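You operate a simulated robot arm through the tools that you are given. There is no shell and no other tool. Be economical: measure what you need, move in short steps, check, and stop when the job is done.

You are at the controls of a simulated robot arm. One attempt, no reset.

TASK
Lay one closed sealant bead on the white flange.
Fine: flange on the bead table, tube down, stroke the bead lever till the ring closes, tube up, flange in the blue tray.

It is judged by the outcome, as a careful person would: the job done as asked, and still so three seconds after it is handed in. It fails if anything else is knocked over, pushed out of place, dropped, spilled or broken.

THE ROBOT
A 7-joint arm with a two-finger parallel gripper, fixed in place. Base frame: the origin is at the foot of the arm, x ahead of it, y to its left, z up; the work surface is at about z = 900. Lengths are in mm, angles in degrees, forces in N, time in s.
With the tool pointing down near the work surface it reaches from about 280 to 740 mm from the base axis. Its first joint turns from -115.0 to 115.0 degrees. Payload 3.91 kg.
Tool frame: the origin (TCP) lies between the finger pads and is the grasp point; the fingertips stand 30 mm ahead of it; z points along the fingers, y is the line along which they close. Largest opening 110 mm; finger width 20, thickness 10; the body of the gripper, 48 by 112 mm, starts 55 mm behind the TCP.
Orientation is that of the tool frame in the base frame, as a unit quaternion [x, y, z, w]. With the fingers straight down and closing along the base's y, the tool's x points along the base's -x, its y along +y and its z along -z.

THE INTERFACE
- The arm moves only by the tool jog_arm. Its argument "targets" is a list of rows, each a list of 3 entries, a list of its own where there are three numbers: the gripper command, from -1 (fully open) to 1 (shut), values between in proportion, then the shift along the tool's x, y, z in units of 25 mm (1.0 is 25 mm), then the turn, a rotation vector about the tool's x, y, z in units of 4 degrees (1.0 is 4 degrees). In form: [[gripper, [x, y, z], [rx, ry, rz]], ...]. A call has 1 to 8 rows; each row shifts and turns the commanded pose from where the row before left it, along the tool's axes as they then stand. A call with a number of a shift or a turn outside -1 to 1 is refused whole. A row lasts 0.2 s, in which the tool goes at most 50 mm and 8.6 degrees; a call with a longer step from one row to the next is refused whole, and so is a gripper value outside its range. A pose out of reach is approached as far as the arm can. The call stops where the force on the tool passes 90 N (or 10 N more than at its start, if that is more) or the arm is blocked; 0.2 s more then pass. Each finger travels about 108 mm/s and halts on what it meets, pressing with about 35 N; the grip force reading is that of the motor and also rises with nothing between the fingers. The clock runs only during rows and for 0.2 s after the last one: add rows that do not move to give the fingers time. The reply holds the time, the measured pose of the TCP, the force on the tool along the base axes, the opening and the grip force, in the units named above and with some noise.
- Cameras (640 x 400 px; columns grow to the right, rows downward): "scene" is fixed at [397.9, -496.3, 1593.2]; the picture's right is [0.99, -0.16, 0.00], its down [-0.06, -0.39, -0.92] and it looks along [0.14, 0.91, -0.40] (base axes); focal length 329 px, centre (320, 200). "wrist" rides on the gripper at [-36, 0, -57] in the tool frame; the picture's right is [0.00, -1.00, 0.00], its down [0.97, 0.00, -0.24] and it looks along [0.24, 0.00, 0.97] (tool axes); focal length 218 px, centre (320, 200). There is no depth. A picture from a camera that has moved, and an enlarged one, comes with that camera's place and axes in the base frame and with its lens. The place of the scene camera against the robot may be out by one fixed shift of up to 18 mm in any direction.
- snapshot(camera): a new picture of that camera. The clock stands still meanwhile.
- raise_lower(by): slides the trunk up (or, below 0, down) by that many mm; the arm rides with it, the base frame stays. It gives what a move gives, with no picture.
- zoom(camera, box): a new picture of the part [left, top, right, bottom] of that camera's present view, enlarged. The clock stands still meanwhile.
- close_job(): hands the job in; it is judged then, once.

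Go step by step. Nothing tells you positions but the pictures and the camera data: compare them with the known pose of the tool, close in by small moves and look again before you grip or let go. The budget is 120 turns and 76 pictures, counting those below and the enlarged ones. Unless the task says otherwise, let go and move clear before handing in, and close with one line.

The tools are called after "Request:" as name(argument=value, ...) on one line, values as JSON. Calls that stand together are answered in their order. jog_arm: Moves the arm, as the interface text tells. Its arguments: {"type":"object","properties":{"targets":{"type":"array","items":{"type":"array"}}},"required":["targets"]} The other tools are called the same way: raise_lower (by) slides the trunk up or down; snapshot (camera) takes a picture; zoom (camera, box) takes an enlarged picture of a part of a camera's view; close_job () hands the job in.

At the start:

```text
time_s: 0.0
tool_pos: [250.4, 399.6, 1491.2]
ee_rot: [-0.001, 1.0, 0.0, 0.0]
ft_force: [-0.3, -0.3, 0.0]
finger_gap: 109.8
finger_force: 0.1
trunk travel left (down, up): [-925.0, 65.0]
```

scene: 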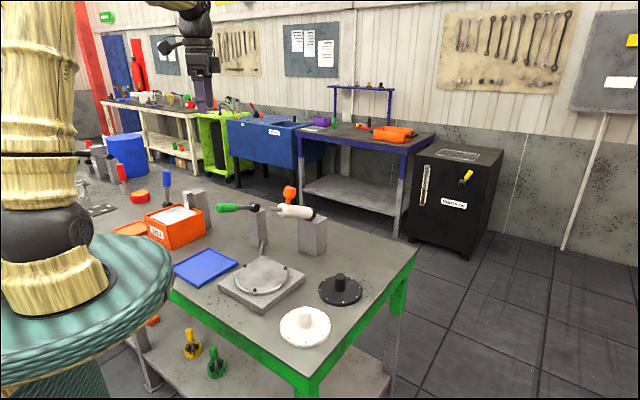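
wrist: 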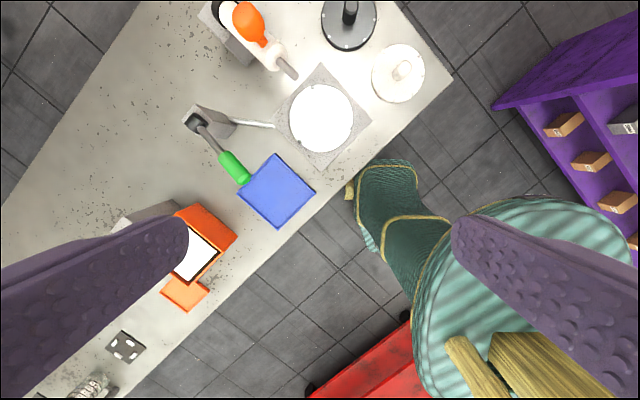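

I see a bench with a bead table (grey square plate with disc), white and black flanges, a green-handled lever, an orange-handled one, a blue tray. I'll take closer looks before moving.

Request:
zoom(camera="scene", box=[130, 160, 430, 360])

Request:
zoom(camera="wrist", box=[160, 0, 480, 200])

Request:
zoom(camera="scene", box=[200, 180, 350, 280])

```text
2.00 times, centred on (280, 260) of scene
camera zoom: at [397.9, -496.3, 1593.2], right [0.99, -0.16, 0.0], down [-0.06, -0.39, -0.92], along [0.14, 0.91, -0.4], focal length 659 px, centre (400, 80)
```

zoom: 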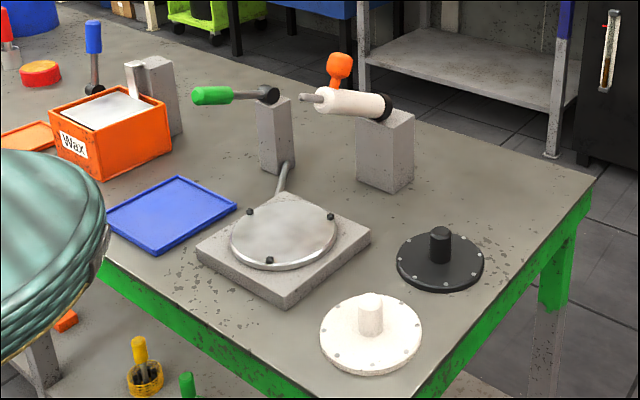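

```text
2.00 times, centred on (320, 100) of wrist
camera zoom: at [286.9, 399.8, 1547.8], right [0.0, -1.0, 0.0], down [-0.97, 0.0, 0.24], along [-0.24, 0.0, -0.97], focal length 436 px, centre (320, 400)
```

zoom: 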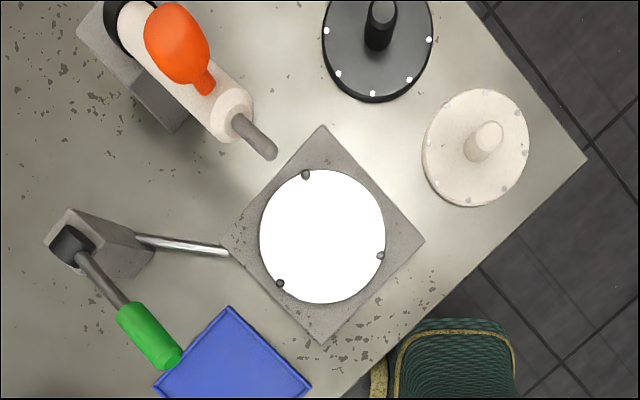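

```text
4.00 times, centred on (275, 230) of scene
camera zoom: at [397.9, -496.3, 1593.2], right [0.99, -0.16, 0.0], down [-0.06, -0.39, -0.92], along [0.14, 0.91, -0.4], focal length 1317 px, centre (500, 80)
```

zoom: 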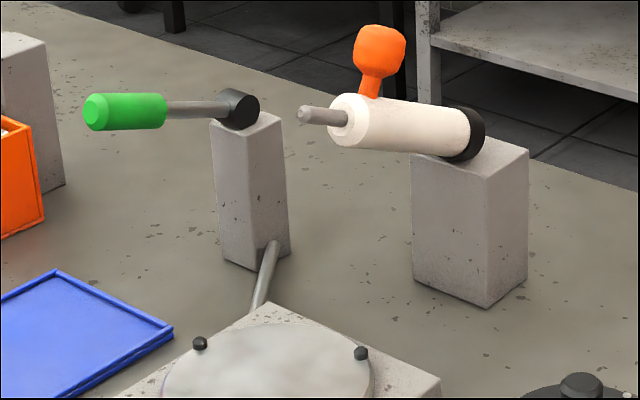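

White flange is near (470, 197) with a knob to about z 960; the bead table centre is near (360, 397). The tube is raised above it, nozzle near (395, 444, 1160). I'll move toward the white flange, staying high.

Request:
jog_arm(targets=[[-1, [-1, -1, 1], [0, 0, 0]], [-1, [-1, -1, 1], [0, 0, 0]], [-1, [-1, -1, 1], [0, 0, 0]], [-1, [-1, -1, 1], [0, 0, 0]], [-1, [-1, -1, 1], [0, 0, 0]], [-1, [-1, -1, 1], [0, 0, 0]], [-1, [-1, -1, 1], [0, 0, 0]], [-1, [-0.8, -0.12, 1], [0, 0, 0]]])

Request:
snapshot(camera="wrist")

```text
time_s: 1.8
tool_pos: [448.5, 221.6, 1288.6]
ee_rot: [0.001, 1.0, 0.0, -0.001]
ft_force: [-0.4, 0.7, -0.2]
finger_gap: 109.9
finger_force: 0.0
trunk travel left (down, up): [-925.0, 65.0]
```

```text
70 pictures are left
camera wrist: at [484.6, 222.4, 1346.4], right [0.0, -1.0, 0.0], down [-0.97, 0.0, 0.24], along [-0.24, 0.0, -0.97], focal length 218 px, centre (320, 200)
```

wrist: 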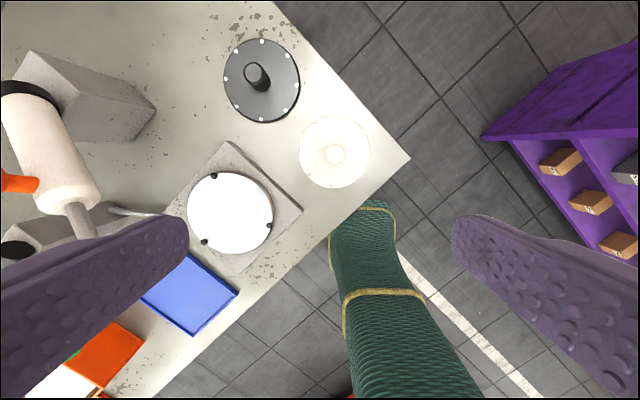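

White flange confirmed at about (473, 195), table centre about (355, 400). Now I yaw the tool about 44° and then lean it, so the gripper body stays clear of the raised tube when placing.

Request:
jog_arm(targets=[[-1, [0, 0, 0.5], [0, 0, -1]], [-1, [0, 0, 0.5], [0, 0, -1]], [-1, [0, 0, 0.5], [0, 0, -1]], [-1, [0, 0, 0.5], [0, 0, -1]], [-1, [0, 0, 0.5], [0, 0, -1]], [-1, [0, 0, 0.5], [0, 0, -1]], [-1, [0, 0, 0.5], [0, 0, -1]], [-1, [0, 0, 0.5], [0, 0, -1]]])

Request:
jog_arm(targets=[[-1, [0, 0, 0], [0, 0, -1]], [-1, [0, 0, 0], [0, 0, -1]], [-1, [0, 0, 0], [0, 0, -1]], [-1, [0, 0, 0], [0, -1, 0]], [-1, [0, 0, 0], [0, -1, 0]], [-1, [0, 0, 0], [0, -1, 0]], [-1, [0, 0, 0], [0, -1, 0]], [-1, [0, 0, 0], [0, -1, 0]]])

Request:
jog_arm(targets=[[-1, [0, 0, 0], [0, -1, 0]], [-1, [0, 0, 0], [0, -1, 0]], [-1, [0, 0, 0], [0, 0, 0]]])

Request:
snapshot(camera="wrist")

Request:
snapshot(camera="scene")

```text
time_s: 3.6
tool_pos: [446.8, 222.0, 1190.4]
ee_rot: [-0.277, 0.961, 0.0, 0.0]
ft_force: [0.1, 0.4, 0.2]
finger_gap: 109.7
finger_force: 0.0
trunk travel left (down, up): [-925.0, 65.0]
```

```text
time_s: 5.4
tool_pos: [445.9, 220.6, 1191.1]
ee_rot: [-0.369, 0.913, 0.066, 0.162]
ft_force: [0.3, 0.6, 0.4]
finger_gap: 109.9
finger_force: 0.0
trunk travel left (down, up): [-925.0, 65.0]
```

```text
time_s: 6.2
tool_pos: [445.0, 221.2, 1190.7]
ee_rot: [-0.364, 0.899, 0.091, 0.224]
ft_force: [1.2, 0.0, -0.4]
finger_gap: 110.2
finger_force: 0.1
trunk travel left (down, up): [-925.0, 65.0]
```

```text
69 pictures are left
camera wrist: at [449.4, 225.3, 1258.0], right [0.7, -0.72, 0.0], down [-0.7, -0.67, -0.24], along [0.18, 0.17, -0.97], focal length 218 px, centre (320, 200)
```

wrist: 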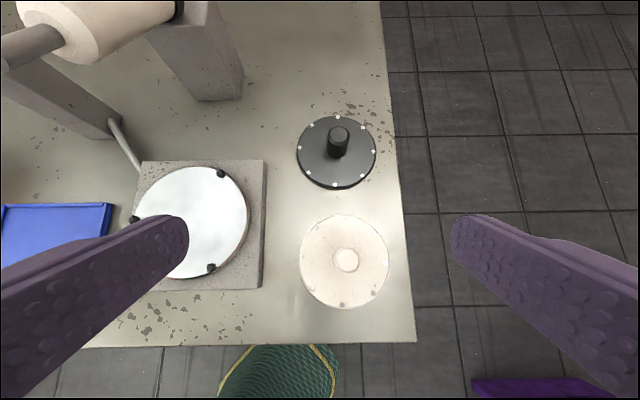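

```text
68 pictures are left
```

scene: 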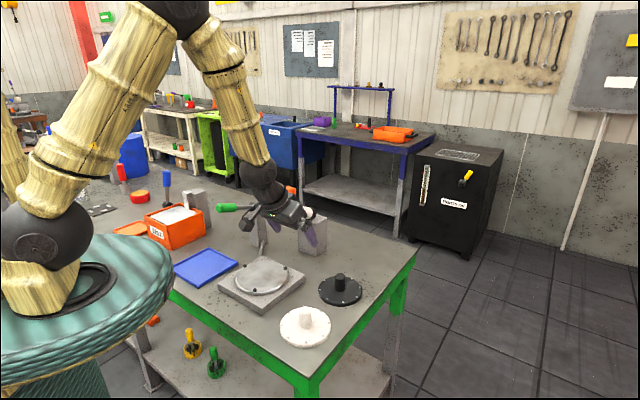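

Picture is now square to the bench; the knob is at about (470, 195). I descend to about z 1010 above it.

Request:
jog_arm(targets=[[-1, [0.42, -0.18, 0.795], [0, 0, 0]], [-1, [0.42, -0.18, 0.795], [0, 0, 0]], [-1, [0.42, -0.18, 0.795], [0, 0, 0]], [-1, [0.42, -0.18, 0.795], [0, 0, 0]], [-1, [0.42, -0.18, 0.795], [0, 0, 0]], [-1, [0.42, -0.18, 0.795], [0, 0, 0]], [-1, [0.42, -0.18, 0.795], [0, 0, 0]], [-1, [0.42, -0.18, 0.795], [0, 0, 0]]])

Request:
snapshot(camera="wrist")

Request:
zoom(camera="scene", box=[230, 255, 380, 355])

```text
time_s: 8.0
tool_pos: [470.9, 196.2, 1010.0]
ee_rot: [-0.364, 0.9, 0.091, 0.224]
ft_force: [0.3, 0.5, -0.2]
finger_gap: 109.7
finger_force: 0.2
trunk travel left (down, up): [-925.0, 65.0]
```

```text
67 pictures are left
camera wrist: at [474.6, 199.4, 1078.0], right [0.7, -0.72, 0.0], down [-0.7, -0.67, -0.24], along [0.18, 0.17, -0.97], focal length 218 px, centre (320, 200)
```

wrist: 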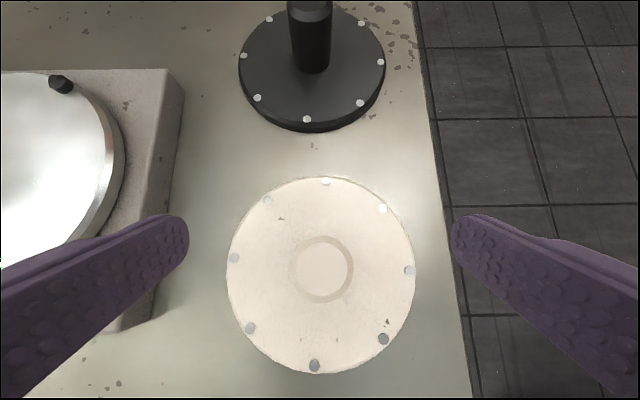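

```text
4.00 times, centred on (305, 305) of scene
camera zoom: at [397.9, -496.3, 1593.2], right [0.99, -0.16, 0.0], down [-0.06, -0.39, -0.92], along [0.14, 0.91, -0.4], focal length 1317 px, centre (380, -220)
```

zoom: 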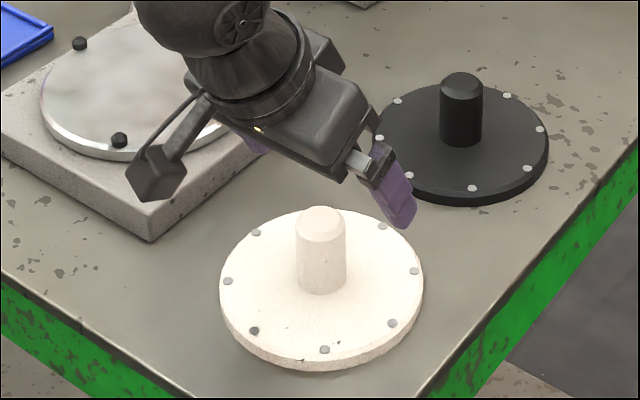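

The knob is centred between the fingers. I lower to about z 952 and check clearance before closing.

Request:
jog_arm(targets=[[-1, [0.3, 0, 0.5], [0, 0, 0]], [-1, [0.3, 0, 0.5], [0, 0, 0]], [-1, [0.3, 0, 0.5], [0, 0, 0]], [-1, [0.3, 0, 0.5], [0, 0, 0]]])

Request:
zoom(camera="scene", box=[230, 255, 380, 355])

Request:
snapshot(camera="wrist")

```text
time_s: 9.0
tool_pos: [468.7, 192.7, 952.4]
ee_rot: [-0.363, 0.9, 0.09, 0.225]
ft_force: [0.6, 0.0, -0.6]
finger_gap: 110.0
finger_force: 0.1
trunk travel left (down, up): [-925.0, 65.0]
```

```text
4.00 times, centred on (305, 305) of scene
camera zoom: at [397.9, -496.3, 1593.2], right [0.99, -0.16, 0.0], down [-0.06, -0.39, -0.92], along [0.14, 0.91, -0.4], focal length 1317 px, centre (380, -220)
```

zoom: 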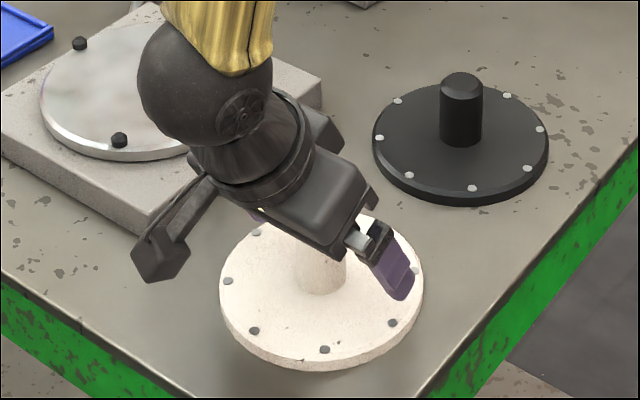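

```text
64 pictures are left
camera wrist: at [473.1, 197.3, 1019.9], right [0.69, -0.72, 0.0], down [-0.7, -0.67, -0.24], along [0.18, 0.17, -0.97], focal length 218 px, centre (320, 200)
```

wrist: 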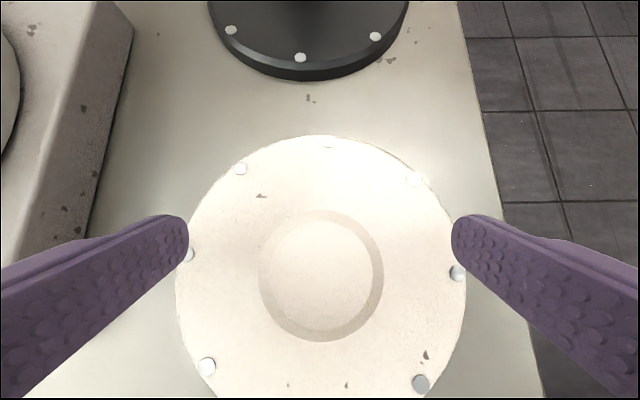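

Fingers straddle the knob above the disc. Closing the grip.

Request:
jog_arm(targets=[[1, [0, 0, 0], [0, 0, 0]], [1, [0, 0, 0], [0, 0, 0]], [1, [0, 0, 0], [0, 0, 0]], [1, [0, 0, 0], [0, 0, 0]]])

```text
time_s: 10.0
tool_pos: [470.2, 192.9, 952.1]
ee_rot: [-0.364, 0.899, 0.09, 0.224]
ft_force: [0.8, 0.5, -0.7]
finger_gap: 33.3
finger_force: 35.1
trunk travel left (down, up): [-925.0, 65.0]
```

Gripped at 33 mm. Lifting vertically by 100 mm and looking.

Request:
jog_arm(targets=[[1, [-0.19, 0, -0.35], [0, 0, 0]], [1, [-0.37, 0, -0.7], [0, 0, 0]], [1, [-0.37, 0, -0.7], [0, 0, 0]], [1, [-0.37, 0, -0.7], [0, 0, 0]], [1, [-0.37, 0, -0.7], [0, 0, 0]], [1, [-0.19, 0, -0.35], [0, 0, 0]], [1, [0, 0, 0], [0, 0, 0]]])

Request:
zoom(camera="scene", box=[180, 180, 400, 355])

Request:
snapshot(camera="wrist")

```text
time_s: 11.6
tool_pos: [469.6, 192.7, 1052.2]
ee_rot: [-0.364, 0.9, 0.09, 0.223]
ft_force: [1.0, 0.3, -9.4]
finger_gap: 33.6
finger_force: 34.5
trunk travel left (down, up): [-925.0, 65.0]
```

```text
2.29 times, centred on (290, 268) of scene
camera zoom: at [397.9, -496.3, 1593.2], right [0.99, -0.16, 0.0], down [-0.06, -0.39, -0.92], along [0.14, 0.91, -0.4], focal length 753 px, centre (389, 46)
```

zoom: 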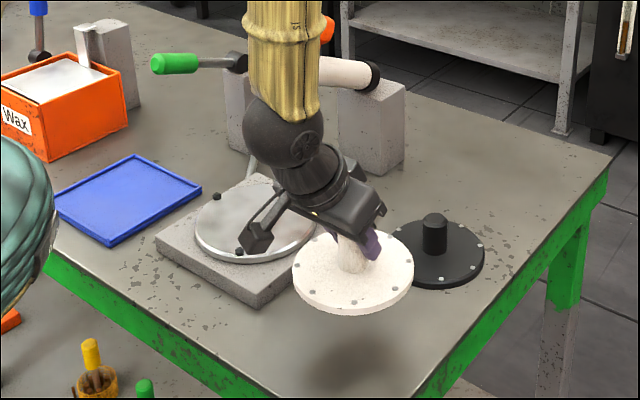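

```text
62 pictures are left
camera wrist: at [472.9, 197.6, 1118.9], right [0.69, -0.72, 0.0], down [-0.7, -0.67, -0.24], along [0.17, 0.17, -0.97], focal length 218 px, centre (320, 200)
```

wrist: 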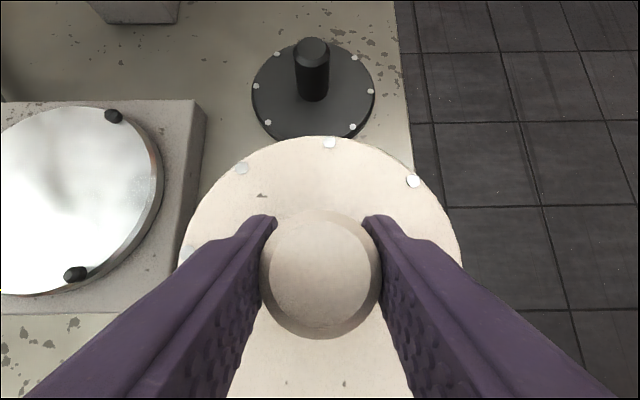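

The flange is held level. The pin centre of the table works out to about (354, 397). I move most of the way there at low height and check tube clearance.

Request:
jog_arm(targets=[[1, [-0.134, 0.755, 0.155], [0, 0, 0]], [1, [-0.134, 0.755, 0.155], [0, 0, 0]], [1, [-0.134, 0.755, 0.155], [0, 0, 0]], [1, [-0.134, 0.755, 0.155], [0, 0, 0]], [1, [-0.134, 0.755, 0.155], [0, 0, 0]], [1, [-0.134, 0.755, 0.155], [0, 0, 0]], [1, [-0.134, 0.755, 0.155], [0, 0, 0]], [1, [0, 0, 0], [0, 0, 0]]])

Request:
zoom(camera="scene", box=[180, 160, 360, 310])

Request:
snapshot(camera="wrist")

```text
time_s: 13.4
tool_pos: [402.5, 311.1, 1038.5]
ee_rot: [-0.364, 0.9, 0.091, 0.224]
ft_force: [-0.3, 0.7, -8.4]
finger_gap: 33.7
finger_force: 34.6
trunk travel left (down, up): [-925.0, 65.0]
```

```text
2.67 times, centred on (270, 235) of scene
camera zoom: at [397.9, -496.3, 1593.2], right [0.99, -0.16, 0.0], down [-0.06, -0.39, -0.92], along [0.14, 0.91, -0.4], focal length 878 px, centre (453, 107)
```

zoom: 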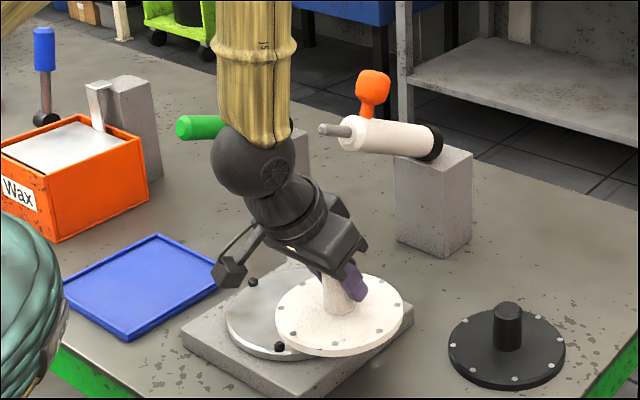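

```text
60 pictures are left
camera wrist: at [405.7, 315.7, 1106.7], right [0.69, -0.72, 0.0], down [-0.7, -0.67, -0.24], along [0.17, 0.17, -0.97], focal length 218 px, centre (320, 200)
```

wrist: 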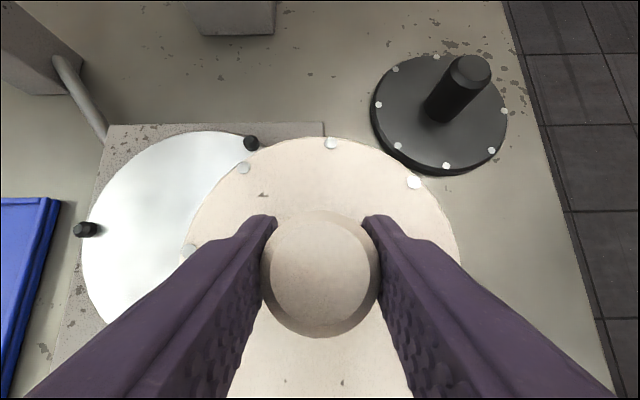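

Clear of the tube. Pin estimates agree (centre 354, 398). I move to directly above it.

Request:
jog_arm(targets=[[1, [-0.133, 0.76, 0.166], [0, 0, 0]], [1, [-0.133, 0.76, 0.166], [0, 0, 0]], [1, [-0.133, 0.76, 0.166], [0, 0, 0]], [1, [-0.133, 0.76, 0.166], [0, 0, 0]], [1, [-0.133, 0.76, 0.166], [0, 0, 0]], [1, [0, 0, 0], [0, 0, 0]]])

Request:
zoom(camera="scene", box=[190, 190, 340, 310])

Request:
snapshot(camera="wrist")

```text
time_s: 14.8
tool_pos: [353.7, 396.8, 1026.4]
ee_rot: [-0.364, 0.9, 0.09, 0.224]
ft_force: [0.6, -0.1, -9.2]
finger_gap: 33.3
finger_force: 35.3
trunk travel left (down, up): [-925.0, 65.0]
```

```text
3.33 times, centred on (265, 250) of scene
camera zoom: at [397.9, -496.3, 1593.2], right [0.99, -0.16, 0.0], down [-0.06, -0.39, -0.92], along [0.14, 0.91, -0.4], focal length 1098 px, centre (503, 33)
```

zoom: 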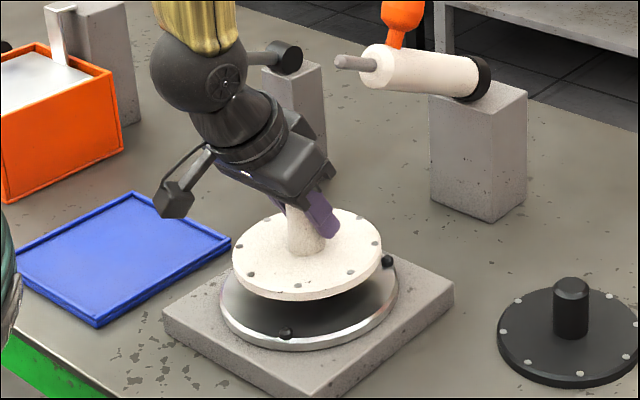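

```text
58 pictures are left
camera wrist: at [357.7, 401.0, 1095.1], right [0.69, -0.72, 0.0], down [-0.7, -0.67, -0.24], along [0.17, 0.17, -0.97], focal length 218 px, centre (320, 200)
```

wrist: 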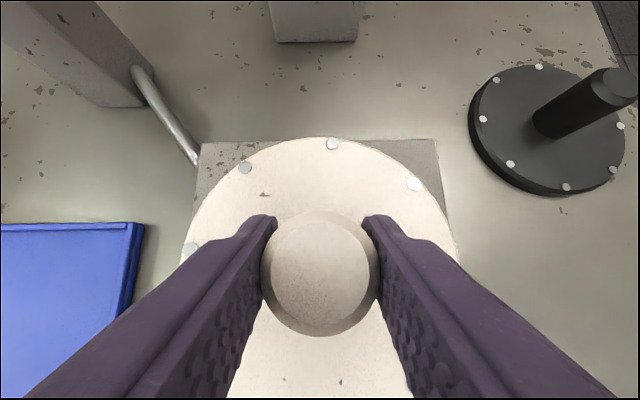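

The flange is over the disc. Lowering 22 mm first and checking against the pins.

Request:
jog_arm(targets=[[1, [0.21, 0.0, 0.39], [0, 0, 0]], [1, [0.21, 0.0, 0.39], [0, 0, 0]], [1, [0, 0, 0], [0, 0, 0]]])

Request:
zoom(camera="scene", box=[220, 235, 310, 295])

```text
time_s: 15.6
tool_pos: [353.9, 397.8, 1005.8]
ee_rot: [-0.363, 0.9, 0.091, 0.224]
ft_force: [-0.3, 0.7, -8.6]
finger_gap: 33.3
finger_force: 35.4
trunk travel left (down, up): [-925.0, 65.0]
```

```text
6.67 times, centred on (265, 265) of scene
camera zoom: at [397.9, -496.3, 1593.2], right [0.99, -0.16, 0.0], down [-0.06, -0.39, -0.92], along [0.14, 0.91, -0.4], focal length 2195 px, centre (687, -233)
```

zoom: 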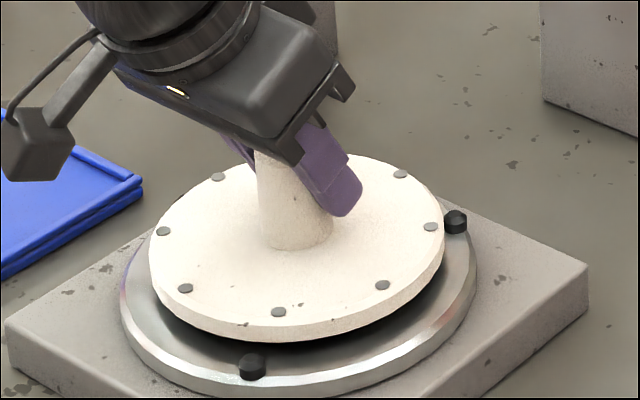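

Alignment with the disc looks good sideways and fore-aft. I lower in small steps, watching the force.

Request:
jog_arm(targets=[[1, [0.113, 0.0, 0.212], [0, 0, 0]], [1, [0.113, 0.0, 0.212], [0, 0, 0]], [1, [0, 0, 0], [0, 0, 0]]])

Request:
zoom(camera="scene", box=[220, 235, 310, 295])

```text
time_s: 16.4
tool_pos: [352.7, 397.2, 996.8]
ee_rot: [-0.364, 0.898, 0.093, 0.228]
ft_force: [-0.1, -0.3, 26.9]
finger_gap: 33.6
finger_force: 34.9
trunk travel left (down, up): [-925.0, 65.0]
```

```text
6.67 times, centred on (265, 265) of scene
camera zoom: at [397.9, -496.3, 1593.2], right [0.99, -0.16, 0.0], down [-0.06, -0.39, -0.92], along [0.14, 0.91, -0.4], focal length 2195 px, centre (687, -233)
```

zoom: 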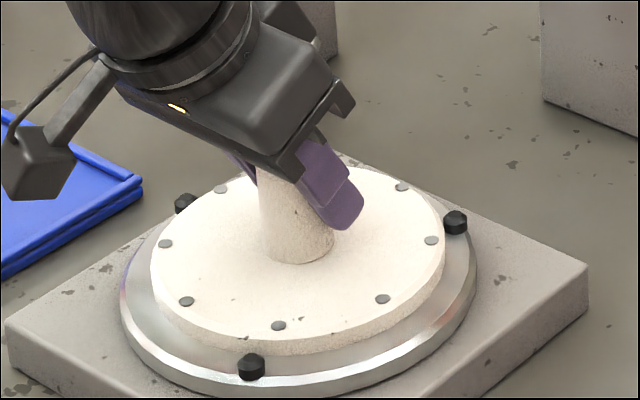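

Contact at z 997. A closer look at the pins before letting go.

Request:
zoom(camera="scene", box=[235, 257, 295, 297])

Request:
snapshot(camera="wrist")

```text
10.00 times, centred on (265, 277) of scene
camera zoom: at [397.9, -496.3, 1593.2], right [0.99, -0.16, 0.0], down [-0.06, -0.39, -0.92], along [0.14, 0.91, -0.4], focal length 3293 px, centre (870, -570)
```

zoom: 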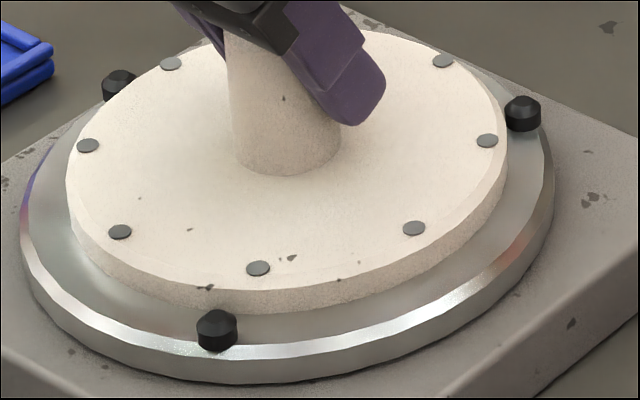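

```text
54 pictures are left
camera wrist: at [356.9, 401.7, 1064.7], right [0.69, -0.72, 0.0], down [-0.7, -0.67, -0.25], along [0.18, 0.18, -0.97], focal length 218 px, centre (320, 200)
```

wrist: 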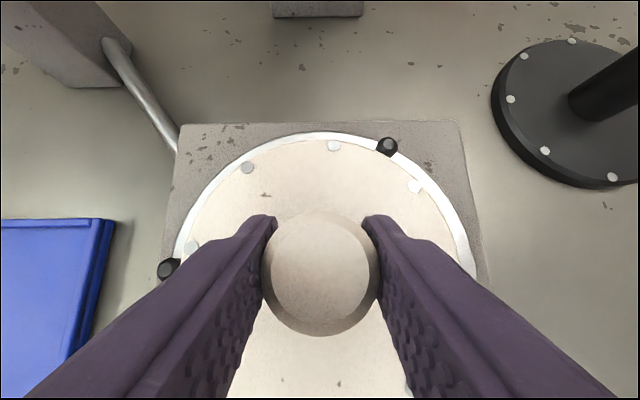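

Seated inside all three pins, evenly centred. I relieve the pressure, open, and retreat upward and back along the tool axis.

Request:
jog_arm(targets=[[1, [-0.03, 0, -0.06], [0, 0, 0]], [0.2, [0, 0, 0], [0, 0, 0]], [-0.3, [0, 0, 0], [0, 0, 0]], [-0.3, [0, 0, 0], [0, 0, 0]]])

Request:
jog_arm(targets=[[-0.3, [0, 0, -0.5], [0, 0, 0]], [-0.3, [0, 0, -0.8], [0, 0, 0]], [-0.3, [0, 0, -0.8], [0, 0, 0]], [-0.3, [0, 0, -1], [0, 0, 0]], [-0.3, [0, 0, -1], [0, 0, 0]], [-0.3, [0, 0, -1], [0, 0, 0]], [-0.3, [0, 0, -1], [0, 0, 0]], [-0.3, [0, 0, -1], [0, 0, 0]]])

Request:
snapshot(camera="wrist")

Request:
snapshot(camera="scene")

```text
time_s: 17.4
tool_pos: [350.6, 396.9, 994.6]
ee_rot: [-0.363, 0.9, 0.09, 0.224]
ft_force: [0.4, -0.2, -0.3]
finger_gap: 71.7
finger_force: 0.0
trunk travel left (down, up): [-925.0, 65.0]
```

```text
time_s: 19.2
tool_pos: [291.9, 338.2, 1154.5]
ee_rot: [-0.364, 0.9, 0.091, 0.224]
ft_force: [0.2, 0.1, 0.1]
finger_gap: 71.4
finger_force: 0.1
trunk travel left (down, up): [-925.0, 65.0]
```

```text
53 pictures are left
camera wrist: at [295.7, 342.7, 1220.6], right [0.69, -0.72, 0.0], down [-0.7, -0.67, -0.24], along [0.18, 0.17, -0.97], focal length 218 px, centre (320, 200)
```

wrist: 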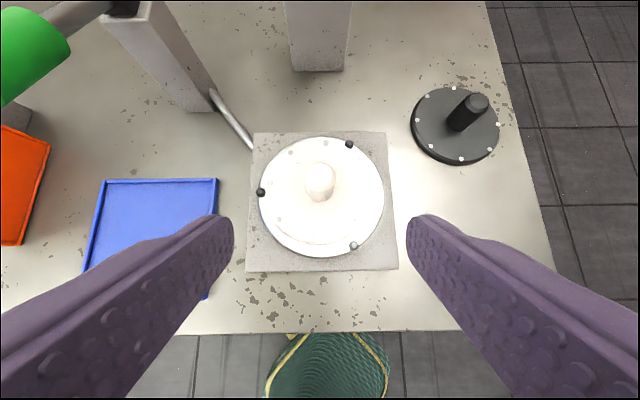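

```text
52 pictures are left
```

scene: 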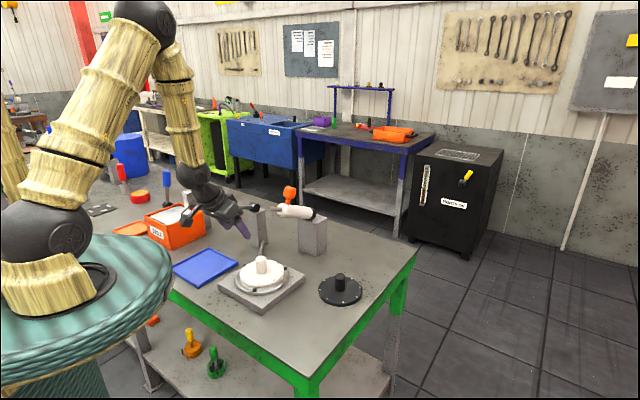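

The flange rests on the table. Now I study the tube and its orange handle.

Request:
zoom(camera="scene", box=[255, 175, 345, 235])

Request:
zoom(camera="scene", box=[210, 220, 330, 320])

```text
6.67 times, centred on (300, 205) of scene
camera zoom: at [397.9, -496.3, 1593.2], right [0.99, -0.16, 0.0], down [-0.06, -0.39, -0.92], along [0.14, 0.91, -0.4], focal length 2195 px, centre (453, 167)
```

zoom: 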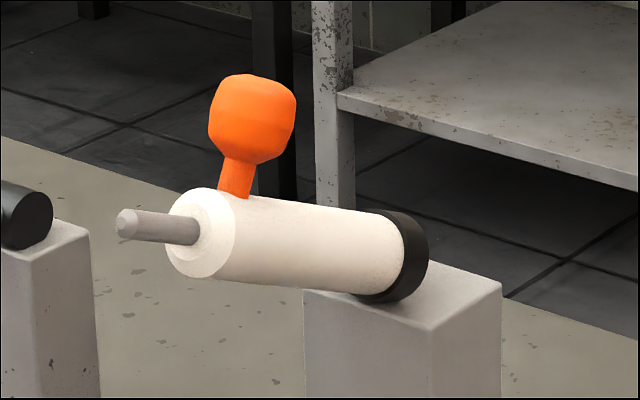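

```text
4.00 times, centred on (270, 270) of scene
camera zoom: at [397.9, -496.3, 1593.2], right [0.99, -0.16, 0.0], down [-0.06, -0.39, -0.92], along [0.14, 0.91, -0.4], focal length 1317 px, centre (520, -80)
```

zoom: 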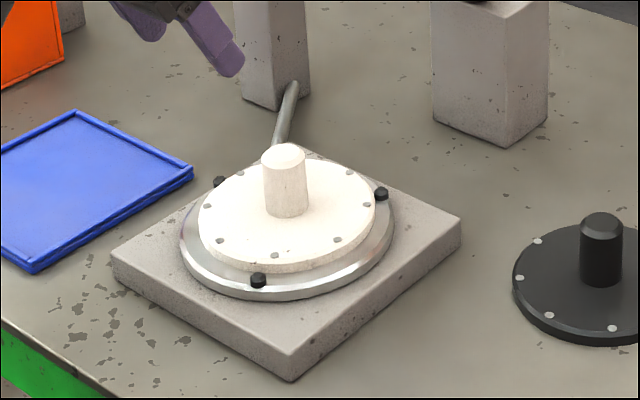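

The tube hinges at its black end near (531, 580, 1070), with the orange ball near (452, 499, 1195). I'll grip the ball with the closing axis parallel to the hinge and swing it down along its arc. First I approach to a standoff.

Request:
jog_arm(targets=[[-0.6, [-0.9, 0.02, -0.4], [0, 0, 0]], [-0.6, [-1, 0.02, -0.1], [0, 0, 0]], [-0.6, [-1, 0.02, -0.1], [0, 0, 0]], [-0.6, [-1, 0.02, -0.1], [0, 0, 0]], [-0.6, [-1, 0.02, -0.1], [0, 0, 0]], [-0.6, [-1, 0.02, -0.1], [0, 0, 0]], [-0.6, [-1, 0.02, 0], [0, 0, 0]], [-0.6, [-0.9, 0.02, 0], [0, 0, 0]]])

Request:
snapshot(camera="wrist")

Request:
zoom(camera="scene", box=[210, 130, 345, 220])

```text
time_s: 21.0
tool_pos: [406.4, 453.1, 1263.1]
ee_rot: [-0.364, 0.9, 0.091, 0.223]
ft_force: [0.6, 0.4, -0.1]
finger_gap: 88.0
finger_force: 0.1
trunk travel left (down, up): [-925.0, 65.0]
```

```text
49 pictures are left
camera wrist: at [410.7, 458.2, 1330.6], right [0.69, -0.72, 0.0], down [-0.7, -0.67, -0.24], along [0.17, 0.17, -0.97], focal length 218 px, centre (320, 200)
```

wrist: 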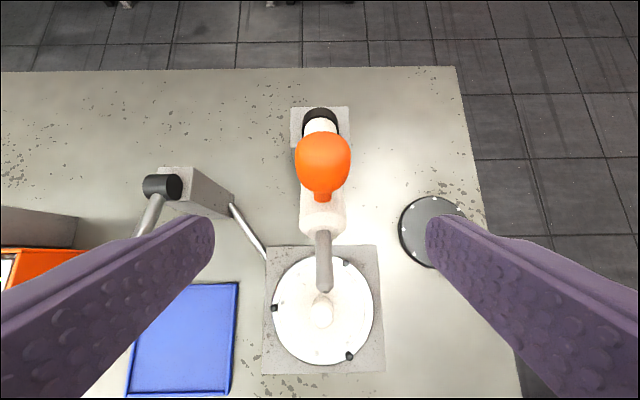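

```text
4.44 times, centred on (278, 175) of scene
camera zoom: at [397.9, -496.3, 1593.2], right [0.99, -0.16, 0.0], down [-0.06, -0.39, -0.92], along [0.14, 0.91, -0.4], focal length 1464 px, centre (509, 311)
```

zoom: 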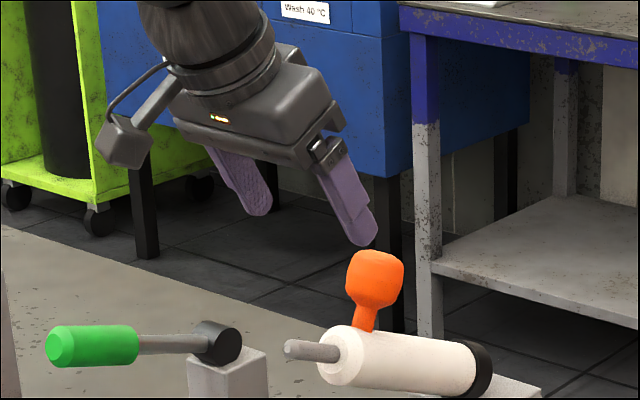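

The tube lies exactly in the tool's plane. The ball estimate is (457, 501, 1188), with depth uncertain. I close in halfway and look again.

Request:
jog_arm(targets=[[-0.6, [-0.53, 0, 0.65], [0, 0, 0]], [-0.6, [-0.53, 0, 0.65], [0, 0, 0]], [-0.6, [0, 0, 0.65], [0, 0, 0]], [-0.6, [0, 0, 0], [0, 0, 0]]])

Request:
snapshot(camera="wrist")

Request:
zoom(camera="scene", box=[225, 140, 345, 220])

```text
time_s: 22.0
tool_pos: [439.8, 486.2, 1232.9]
ee_rot: [-0.363, 0.9, 0.09, 0.224]
ft_force: [-0.7, -0.1, 0.4]
finger_gap: 88.3
finger_force: 0.1
trunk travel left (down, up): [-925.0, 65.0]
```

```text
47 pictures are left
camera wrist: at [443.6, 490.3, 1300.3], right [0.69, -0.72, 0.0], down [-0.7, -0.67, -0.24], along [0.18, 0.17, -0.97], focal length 218 px, centre (320, 200)
```

wrist: 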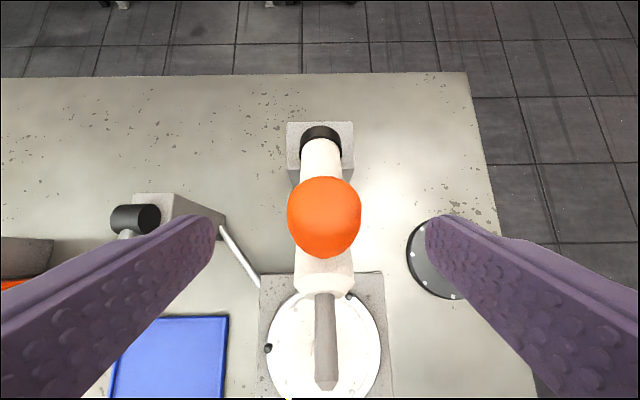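

```text
5.00 times, centred on (285, 180) of scene
camera zoom: at [397.9, -496.3, 1593.2], right [0.99, -0.16, 0.0], down [-0.06, -0.39, -0.92], along [0.14, 0.91, -0.4], focal length 1646 px, centre (495, 300)
```

zoom: 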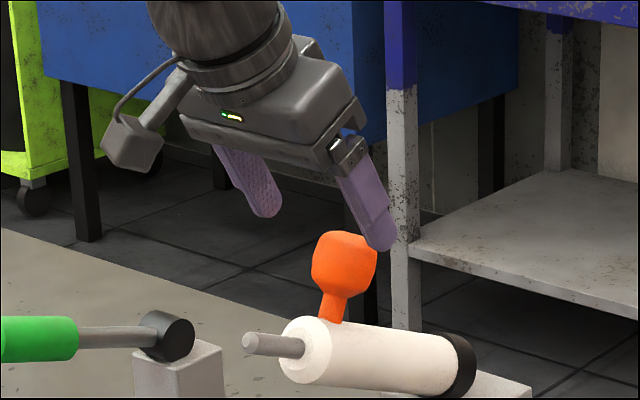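

The ball's size growth puts it at (461, 504, 1176): about 60 mm straight along the tool axis. Advancing 58 mm, then checking.

Request:
jog_arm(targets=[[-0.6, [0.02, -0.02, 0.58], [0, 0, 0]], [-0.6, [0.02, -0.02, 0.58], [0, 0, 0]], [-0.6, [0.02, -0.02, 0.58], [0, 0, 0]], [-0.6, [0.02, -0.02, 0.58], [0, 0, 0]]])

Request:
snapshot(camera="wrist")

Request:
zoom(camera="scene", box=[225, 140, 345, 220])

```text
time_s: 23.0
tool_pos: [459.8, 503.1, 1181.1]
ee_rot: [-0.364, 0.9, 0.09, 0.224]
ft_force: [-0.2, -0.2, 0.1]
finger_gap: 88.1
finger_force: 0.0
trunk travel left (down, up): [-925.0, 65.0]
```

```text
45 pictures are left
camera wrist: at [463.6, 507.3, 1247.8], right [0.7, -0.72, 0.0], down [-0.7, -0.67, -0.24], along [0.17, 0.17, -0.97], focal length 218 px, centre (320, 200)
```

wrist: 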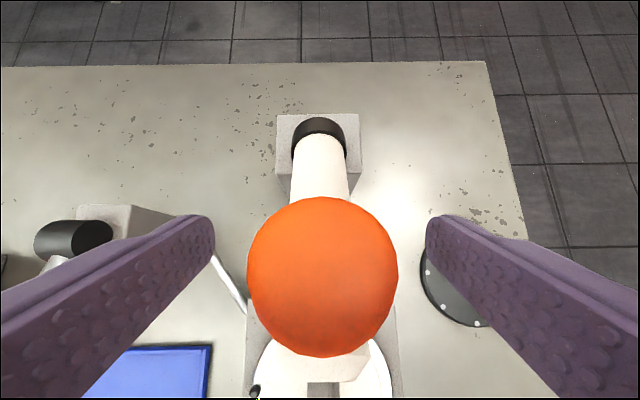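

```text
5.00 times, centred on (285, 180) of scene
camera zoom: at [397.9, -496.3, 1593.2], right [0.99, -0.16, 0.0], down [-0.06, -0.39, -0.92], along [0.14, 0.91, -0.4], focal length 1646 px, centre (495, 300)
```

zoom: 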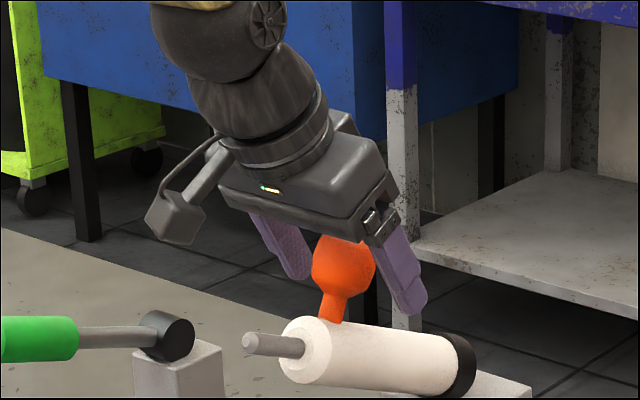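

The ball is right at the grasp point. Closing.

Request:
jog_arm(targets=[[0, [0, 0, 0], [0, 0, 0]], [1, [0, 0, 0], [0, 0, 0]], [1, [0, 0, 0], [0, 0, 0]], [1, [0, 0, 0], [0, 0, 0]]])

```text
time_s: 24.0
tool_pos: [460.2, 501.9, 1181.1]
ee_rot: [-0.364, 0.9, 0.09, 0.223]
ft_force: [0.7, -1.6, -1.1]
finger_gap: 41.1
finger_force: 45.0
trunk travel left (down, up): [-925.0, 65.0]
```

Ball gripped. I swing along the computed arc, first about 15°, and check the forces.

Request:
jog_arm(targets=[[1, [0.508, 0, 0.165], [0, 0, 0]], [1, [0.49, 0, 0.206], [0, 0, 0]], [1, [0.468, 0, 0.25], [0, 0, 0]], [1, [0, 0, 0], [0, 0, 0]]])

Request:
zoom(camera="scene", box=[225, 140, 345, 220])

```text
time_s: 25.0
tool_pos: [442.6, 483.9, 1150.5]
ee_rot: [-0.364, 0.899, 0.091, 0.226]
ft_force: [4.7, -0.6, 9.5]
finger_gap: 41.3
finger_force: 44.9
trunk travel left (down, up): [-925.0, 65.0]
```

```text
5.00 times, centred on (285, 180) of scene
camera zoom: at [397.9, -496.3, 1593.2], right [0.99, -0.16, 0.0], down [-0.06, -0.39, -0.92], along [0.14, 0.91, -0.4], focal length 1646 px, centre (495, 300)
```

zoom: 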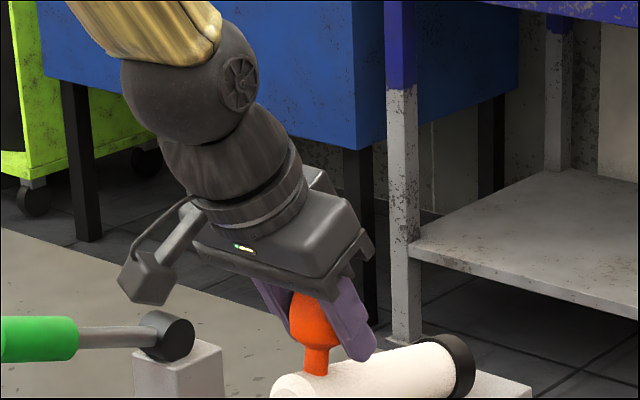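

The tube follows with low force. Continuing the arc.

Request:
jog_arm(targets=[[1, [0.449, 0, 0.291], [0, 0, 0]], [1, [0.423, 0, 0.328], [0, 0, 0]], [1, [0.386, 0, 0.361], [0, 0, 0]], [1, [0.36, 0, 0.397], [0, 0, 0]], [1, [0, 0, 0], [0, 0, 0]]])

Request:
zoom(camera="scene", box=[210, 170, 345, 290])

```text
time_s: 26.2
tool_pos: [426.8, 469.4, 1101.4]
ee_rot: [-0.363, 0.9, 0.091, 0.224]
ft_force: [0.0, -10.3, 8.2]
finger_gap: 41.0
finger_force: 45.2
trunk travel left (down, up): [-925.0, 65.0]
```

```text
3.33 times, centred on (278, 230) of scene
camera zoom: at [397.9, -496.3, 1593.2], right [0.99, -0.16, 0.0], down [-0.06, -0.39, -0.92], along [0.14, 0.91, -0.4], focal length 1098 px, centre (462, 100)
```

zoom: 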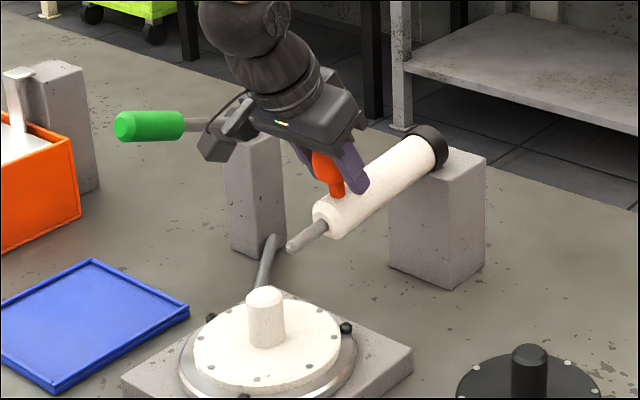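

Going well; the nozzle is still above the flange. Continuing in smaller increments.

Request:
jog_arm(targets=[[1, [0.32, 0, 0.423], [0, 0, 0]], [1, [0.281, 0, 0.453], [0, 0, 0]], [1, [0, 0, 0], [0, 0, 0]]])

Request:
zoom(camera="scene", box=[210, 190, 330, 290])

```text
time_s: 27.0
tool_pos: [423.1, 466.8, 1074.0]
ee_rot: [-0.362, 0.9, 0.09, 0.225]
ft_force: [-2.7, -16.3, 7.1]
finger_gap: 41.2
finger_force: 45.0
trunk travel left (down, up): [-925.0, 65.0]
```

```text
4.00 times, centred on (270, 240) of scene
camera zoom: at [397.9, -496.3, 1593.2], right [0.99, -0.16, 0.0], down [-0.06, -0.39, -0.92], along [0.14, 0.91, -0.4], focal length 1317 px, centre (520, 40)
```

zoom: 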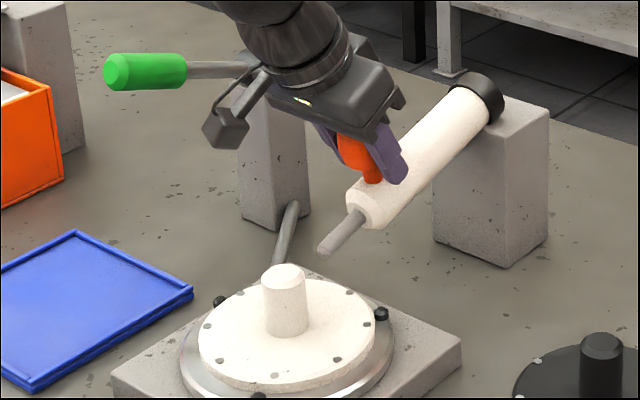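

Slight inward side-load, so I widen the arc a little and continue.

Request:
jog_arm(targets=[[1, [0.31, -0.03, 0.44], [0, 0, 0]], [1, [0.24, -0.02, 0.45], [0, 0, 0]], [1, [0, 0, 0], [0, 0, 0]]])

Request:
zoom(camera="scene", box=[220, 210, 310, 280])

```text
time_s: 27.8
tool_pos: [423.8, 465.8, 1047.9]
ee_rot: [-0.364, 0.899, 0.092, 0.225]
ft_force: [0.4, -6.9, 8.7]
finger_gap: 41.2
finger_force: 45.2
trunk travel left (down, up): [-925.0, 65.0]
```

```text
5.71 times, centred on (265, 245) of scene
camera zoom: at [397.9, -496.3, 1593.2], right [0.99, -0.16, 0.0], down [-0.06, -0.39, -0.92], along [0.14, 0.91, -0.4], focal length 1882 px, centre (634, -57)
```

zoom: 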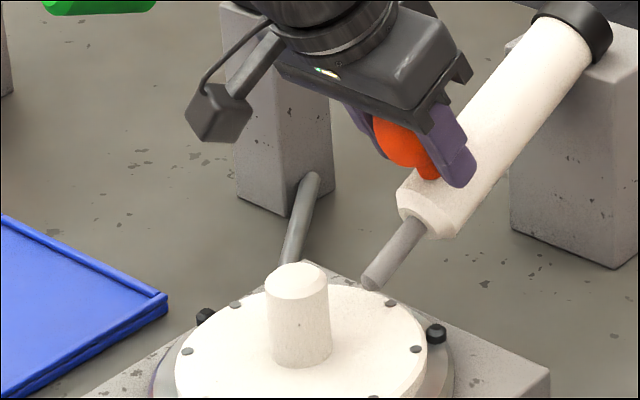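

The nozzle is nearing the flange's rim. Small steps until the stop is felt.

Request:
jog_arm(targets=[[1, [0.1, -0.01, 0.24], [0, 0, 0]], [1, [0.08, -0.01, 0.24], [0, 0, 0]], [1, [0, 0, 0], [0, 0, 0]]])

Request:
zoom(camera="scene", box=[220, 210, 310, 280])

```text
time_s: 28.6
tool_pos: [425.9, 467.1, 1039.9]
ee_rot: [-0.363, 0.899, 0.093, 0.227]
ft_force: [-1.1, -2.4, 38.9]
finger_gap: 41.0
finger_force: 44.8
trunk travel left (down, up): [-925.0, 65.0]
```

```text
5.71 times, centred on (265, 245) of scene
camera zoom: at [397.9, -496.3, 1593.2], right [0.99, -0.16, 0.0], down [-0.06, -0.39, -0.92], along [0.14, 0.91, -0.4], focal length 1882 px, centre (634, -57)
```

zoom: 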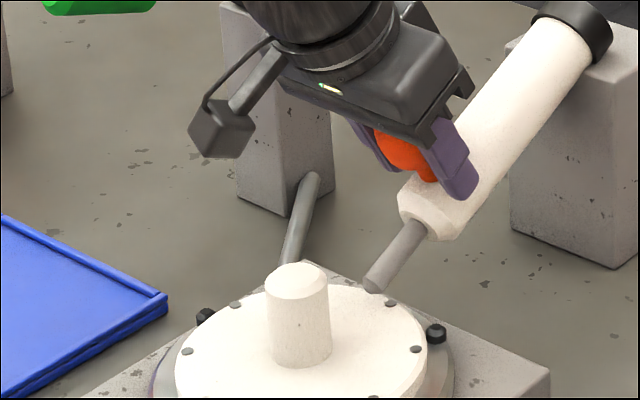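

The tube is at its down stop. I ease off the pressure and open the fingers to see whether it stays.

Request:
jog_arm(targets=[[1, [-0.04, 0, -0.12], [0, 0, 0]], [0.1, [0, 0, 0], [0, 0, 0]], [-0.4, [0, 0, 0], [0, 0, 0]], [-0.6, [0, 0, 0], [0, 0, 0]]])

Request:
jog_arm(targets=[[-0.6, [0, 0, -0.5], [0, 0, 0]], [-0.6, [0, 0, -1], [0, 0, 0]], [-0.6, [0, 0, -1], [0, 0, 0]], [-0.6, [0, 0, -1], [0, 0, 0]], [-0.6, [0, 0, -1], [0, 0, 0]], [-0.6, [0, 0, -1], [0, 0, 0]]])

Request:
zoom(camera="scene", box=[200, 170, 340, 290])

Request:
snapshot(camera="wrist")

```text
time_s: 29.6
tool_pos: [425.1, 467.2, 1037.6]
ee_rot: [-0.364, 0.899, 0.091, 0.225]
ft_force: [0.7, -0.4, -0.4]
finger_gap: 88.0
finger_force: 0.1
trunk travel left (down, up): [-925.0, 65.0]
```

```text
time_s: 31.0
tool_pos: [379.1, 422.7, 1160.8]
ee_rot: [-0.364, 0.899, 0.091, 0.223]
ft_force: [-0.8, -0.1, 0.2]
finger_gap: 88.2
finger_force: 0.1
trunk travel left (down, up): [-925.0, 65.0]
```

```text
3.33 times, centred on (270, 230) of scene
camera zoom: at [397.9, -496.3, 1593.2], right [0.99, -0.16, 0.0], down [-0.06, -0.39, -0.92], along [0.14, 0.91, -0.4], focal length 1098 px, centre (487, 100)
```

zoom: 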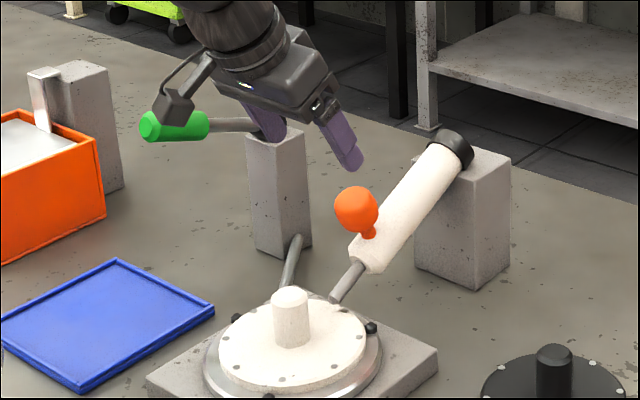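

```text
37 pictures are left
camera wrist: at [382.8, 427.3, 1227.8], right [0.7, -0.72, 0.0], down [-0.7, -0.67, -0.24], along [0.18, 0.17, -0.97], focal length 218 px, centre (320, 200)
```

wrist: 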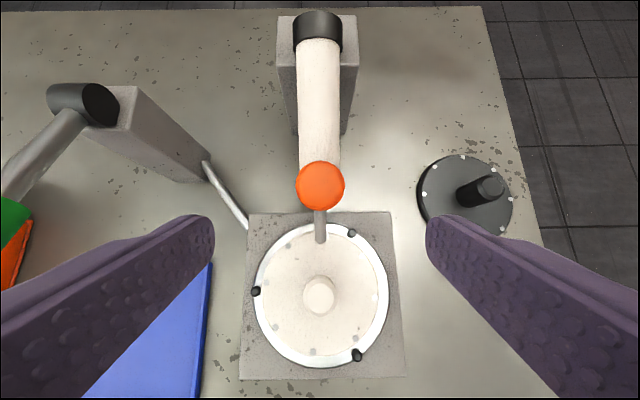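

The tube stays down with the nozzle on the flange rim. The bead lever hub is near (335, 660, 1065) and the handle end near (223, 548, 1120), in a plane parallel to the tube's. I move above the green handle.

Request:
jog_arm(targets=[[-0.6, [-0.02, 0.9, -0.5], [0, 0, 0]], [-0.6, [-0.02, 1, -0.4], [0, 0, 0]], [-0.6, [-0.02, 1, -0.3], [0, 0, 0]], [-0.6, [-0.02, 1, -0.3], [0, 0, 0]], [-0.6, [-0.02, 1, -0.3], [0, 0, 0]], [-0.6, [-0.02, 1, -0.3], [0, 0, 0]], [-0.6, [-0.02, 1, -0.3], [0, 0, 0]], [-0.6, [-0.02, 1, -0.2], [0, 0, 0]]])

Request:
snapshot(camera="wrist")

```text
time_s: 32.8
tool_pos: [221.9, 546.8, 1219.9]
ee_rot: [-0.363, 0.9, 0.09, 0.225]
ft_force: [-0.6, -1.0, 0.4]
finger_gap: 87.8
finger_force: 0.1
trunk travel left (down, up): [-925.0, 65.0]
```

```text
36 pictures are left
camera wrist: at [226.3, 551.5, 1287.5], right [0.69, -0.72, 0.0], down [-0.7, -0.67, -0.24], along [0.18, 0.17, -0.97], focal length 218 px, centre (320, 200)
```

wrist: 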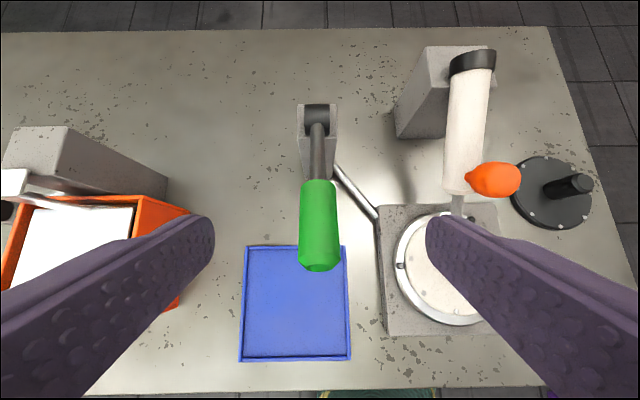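

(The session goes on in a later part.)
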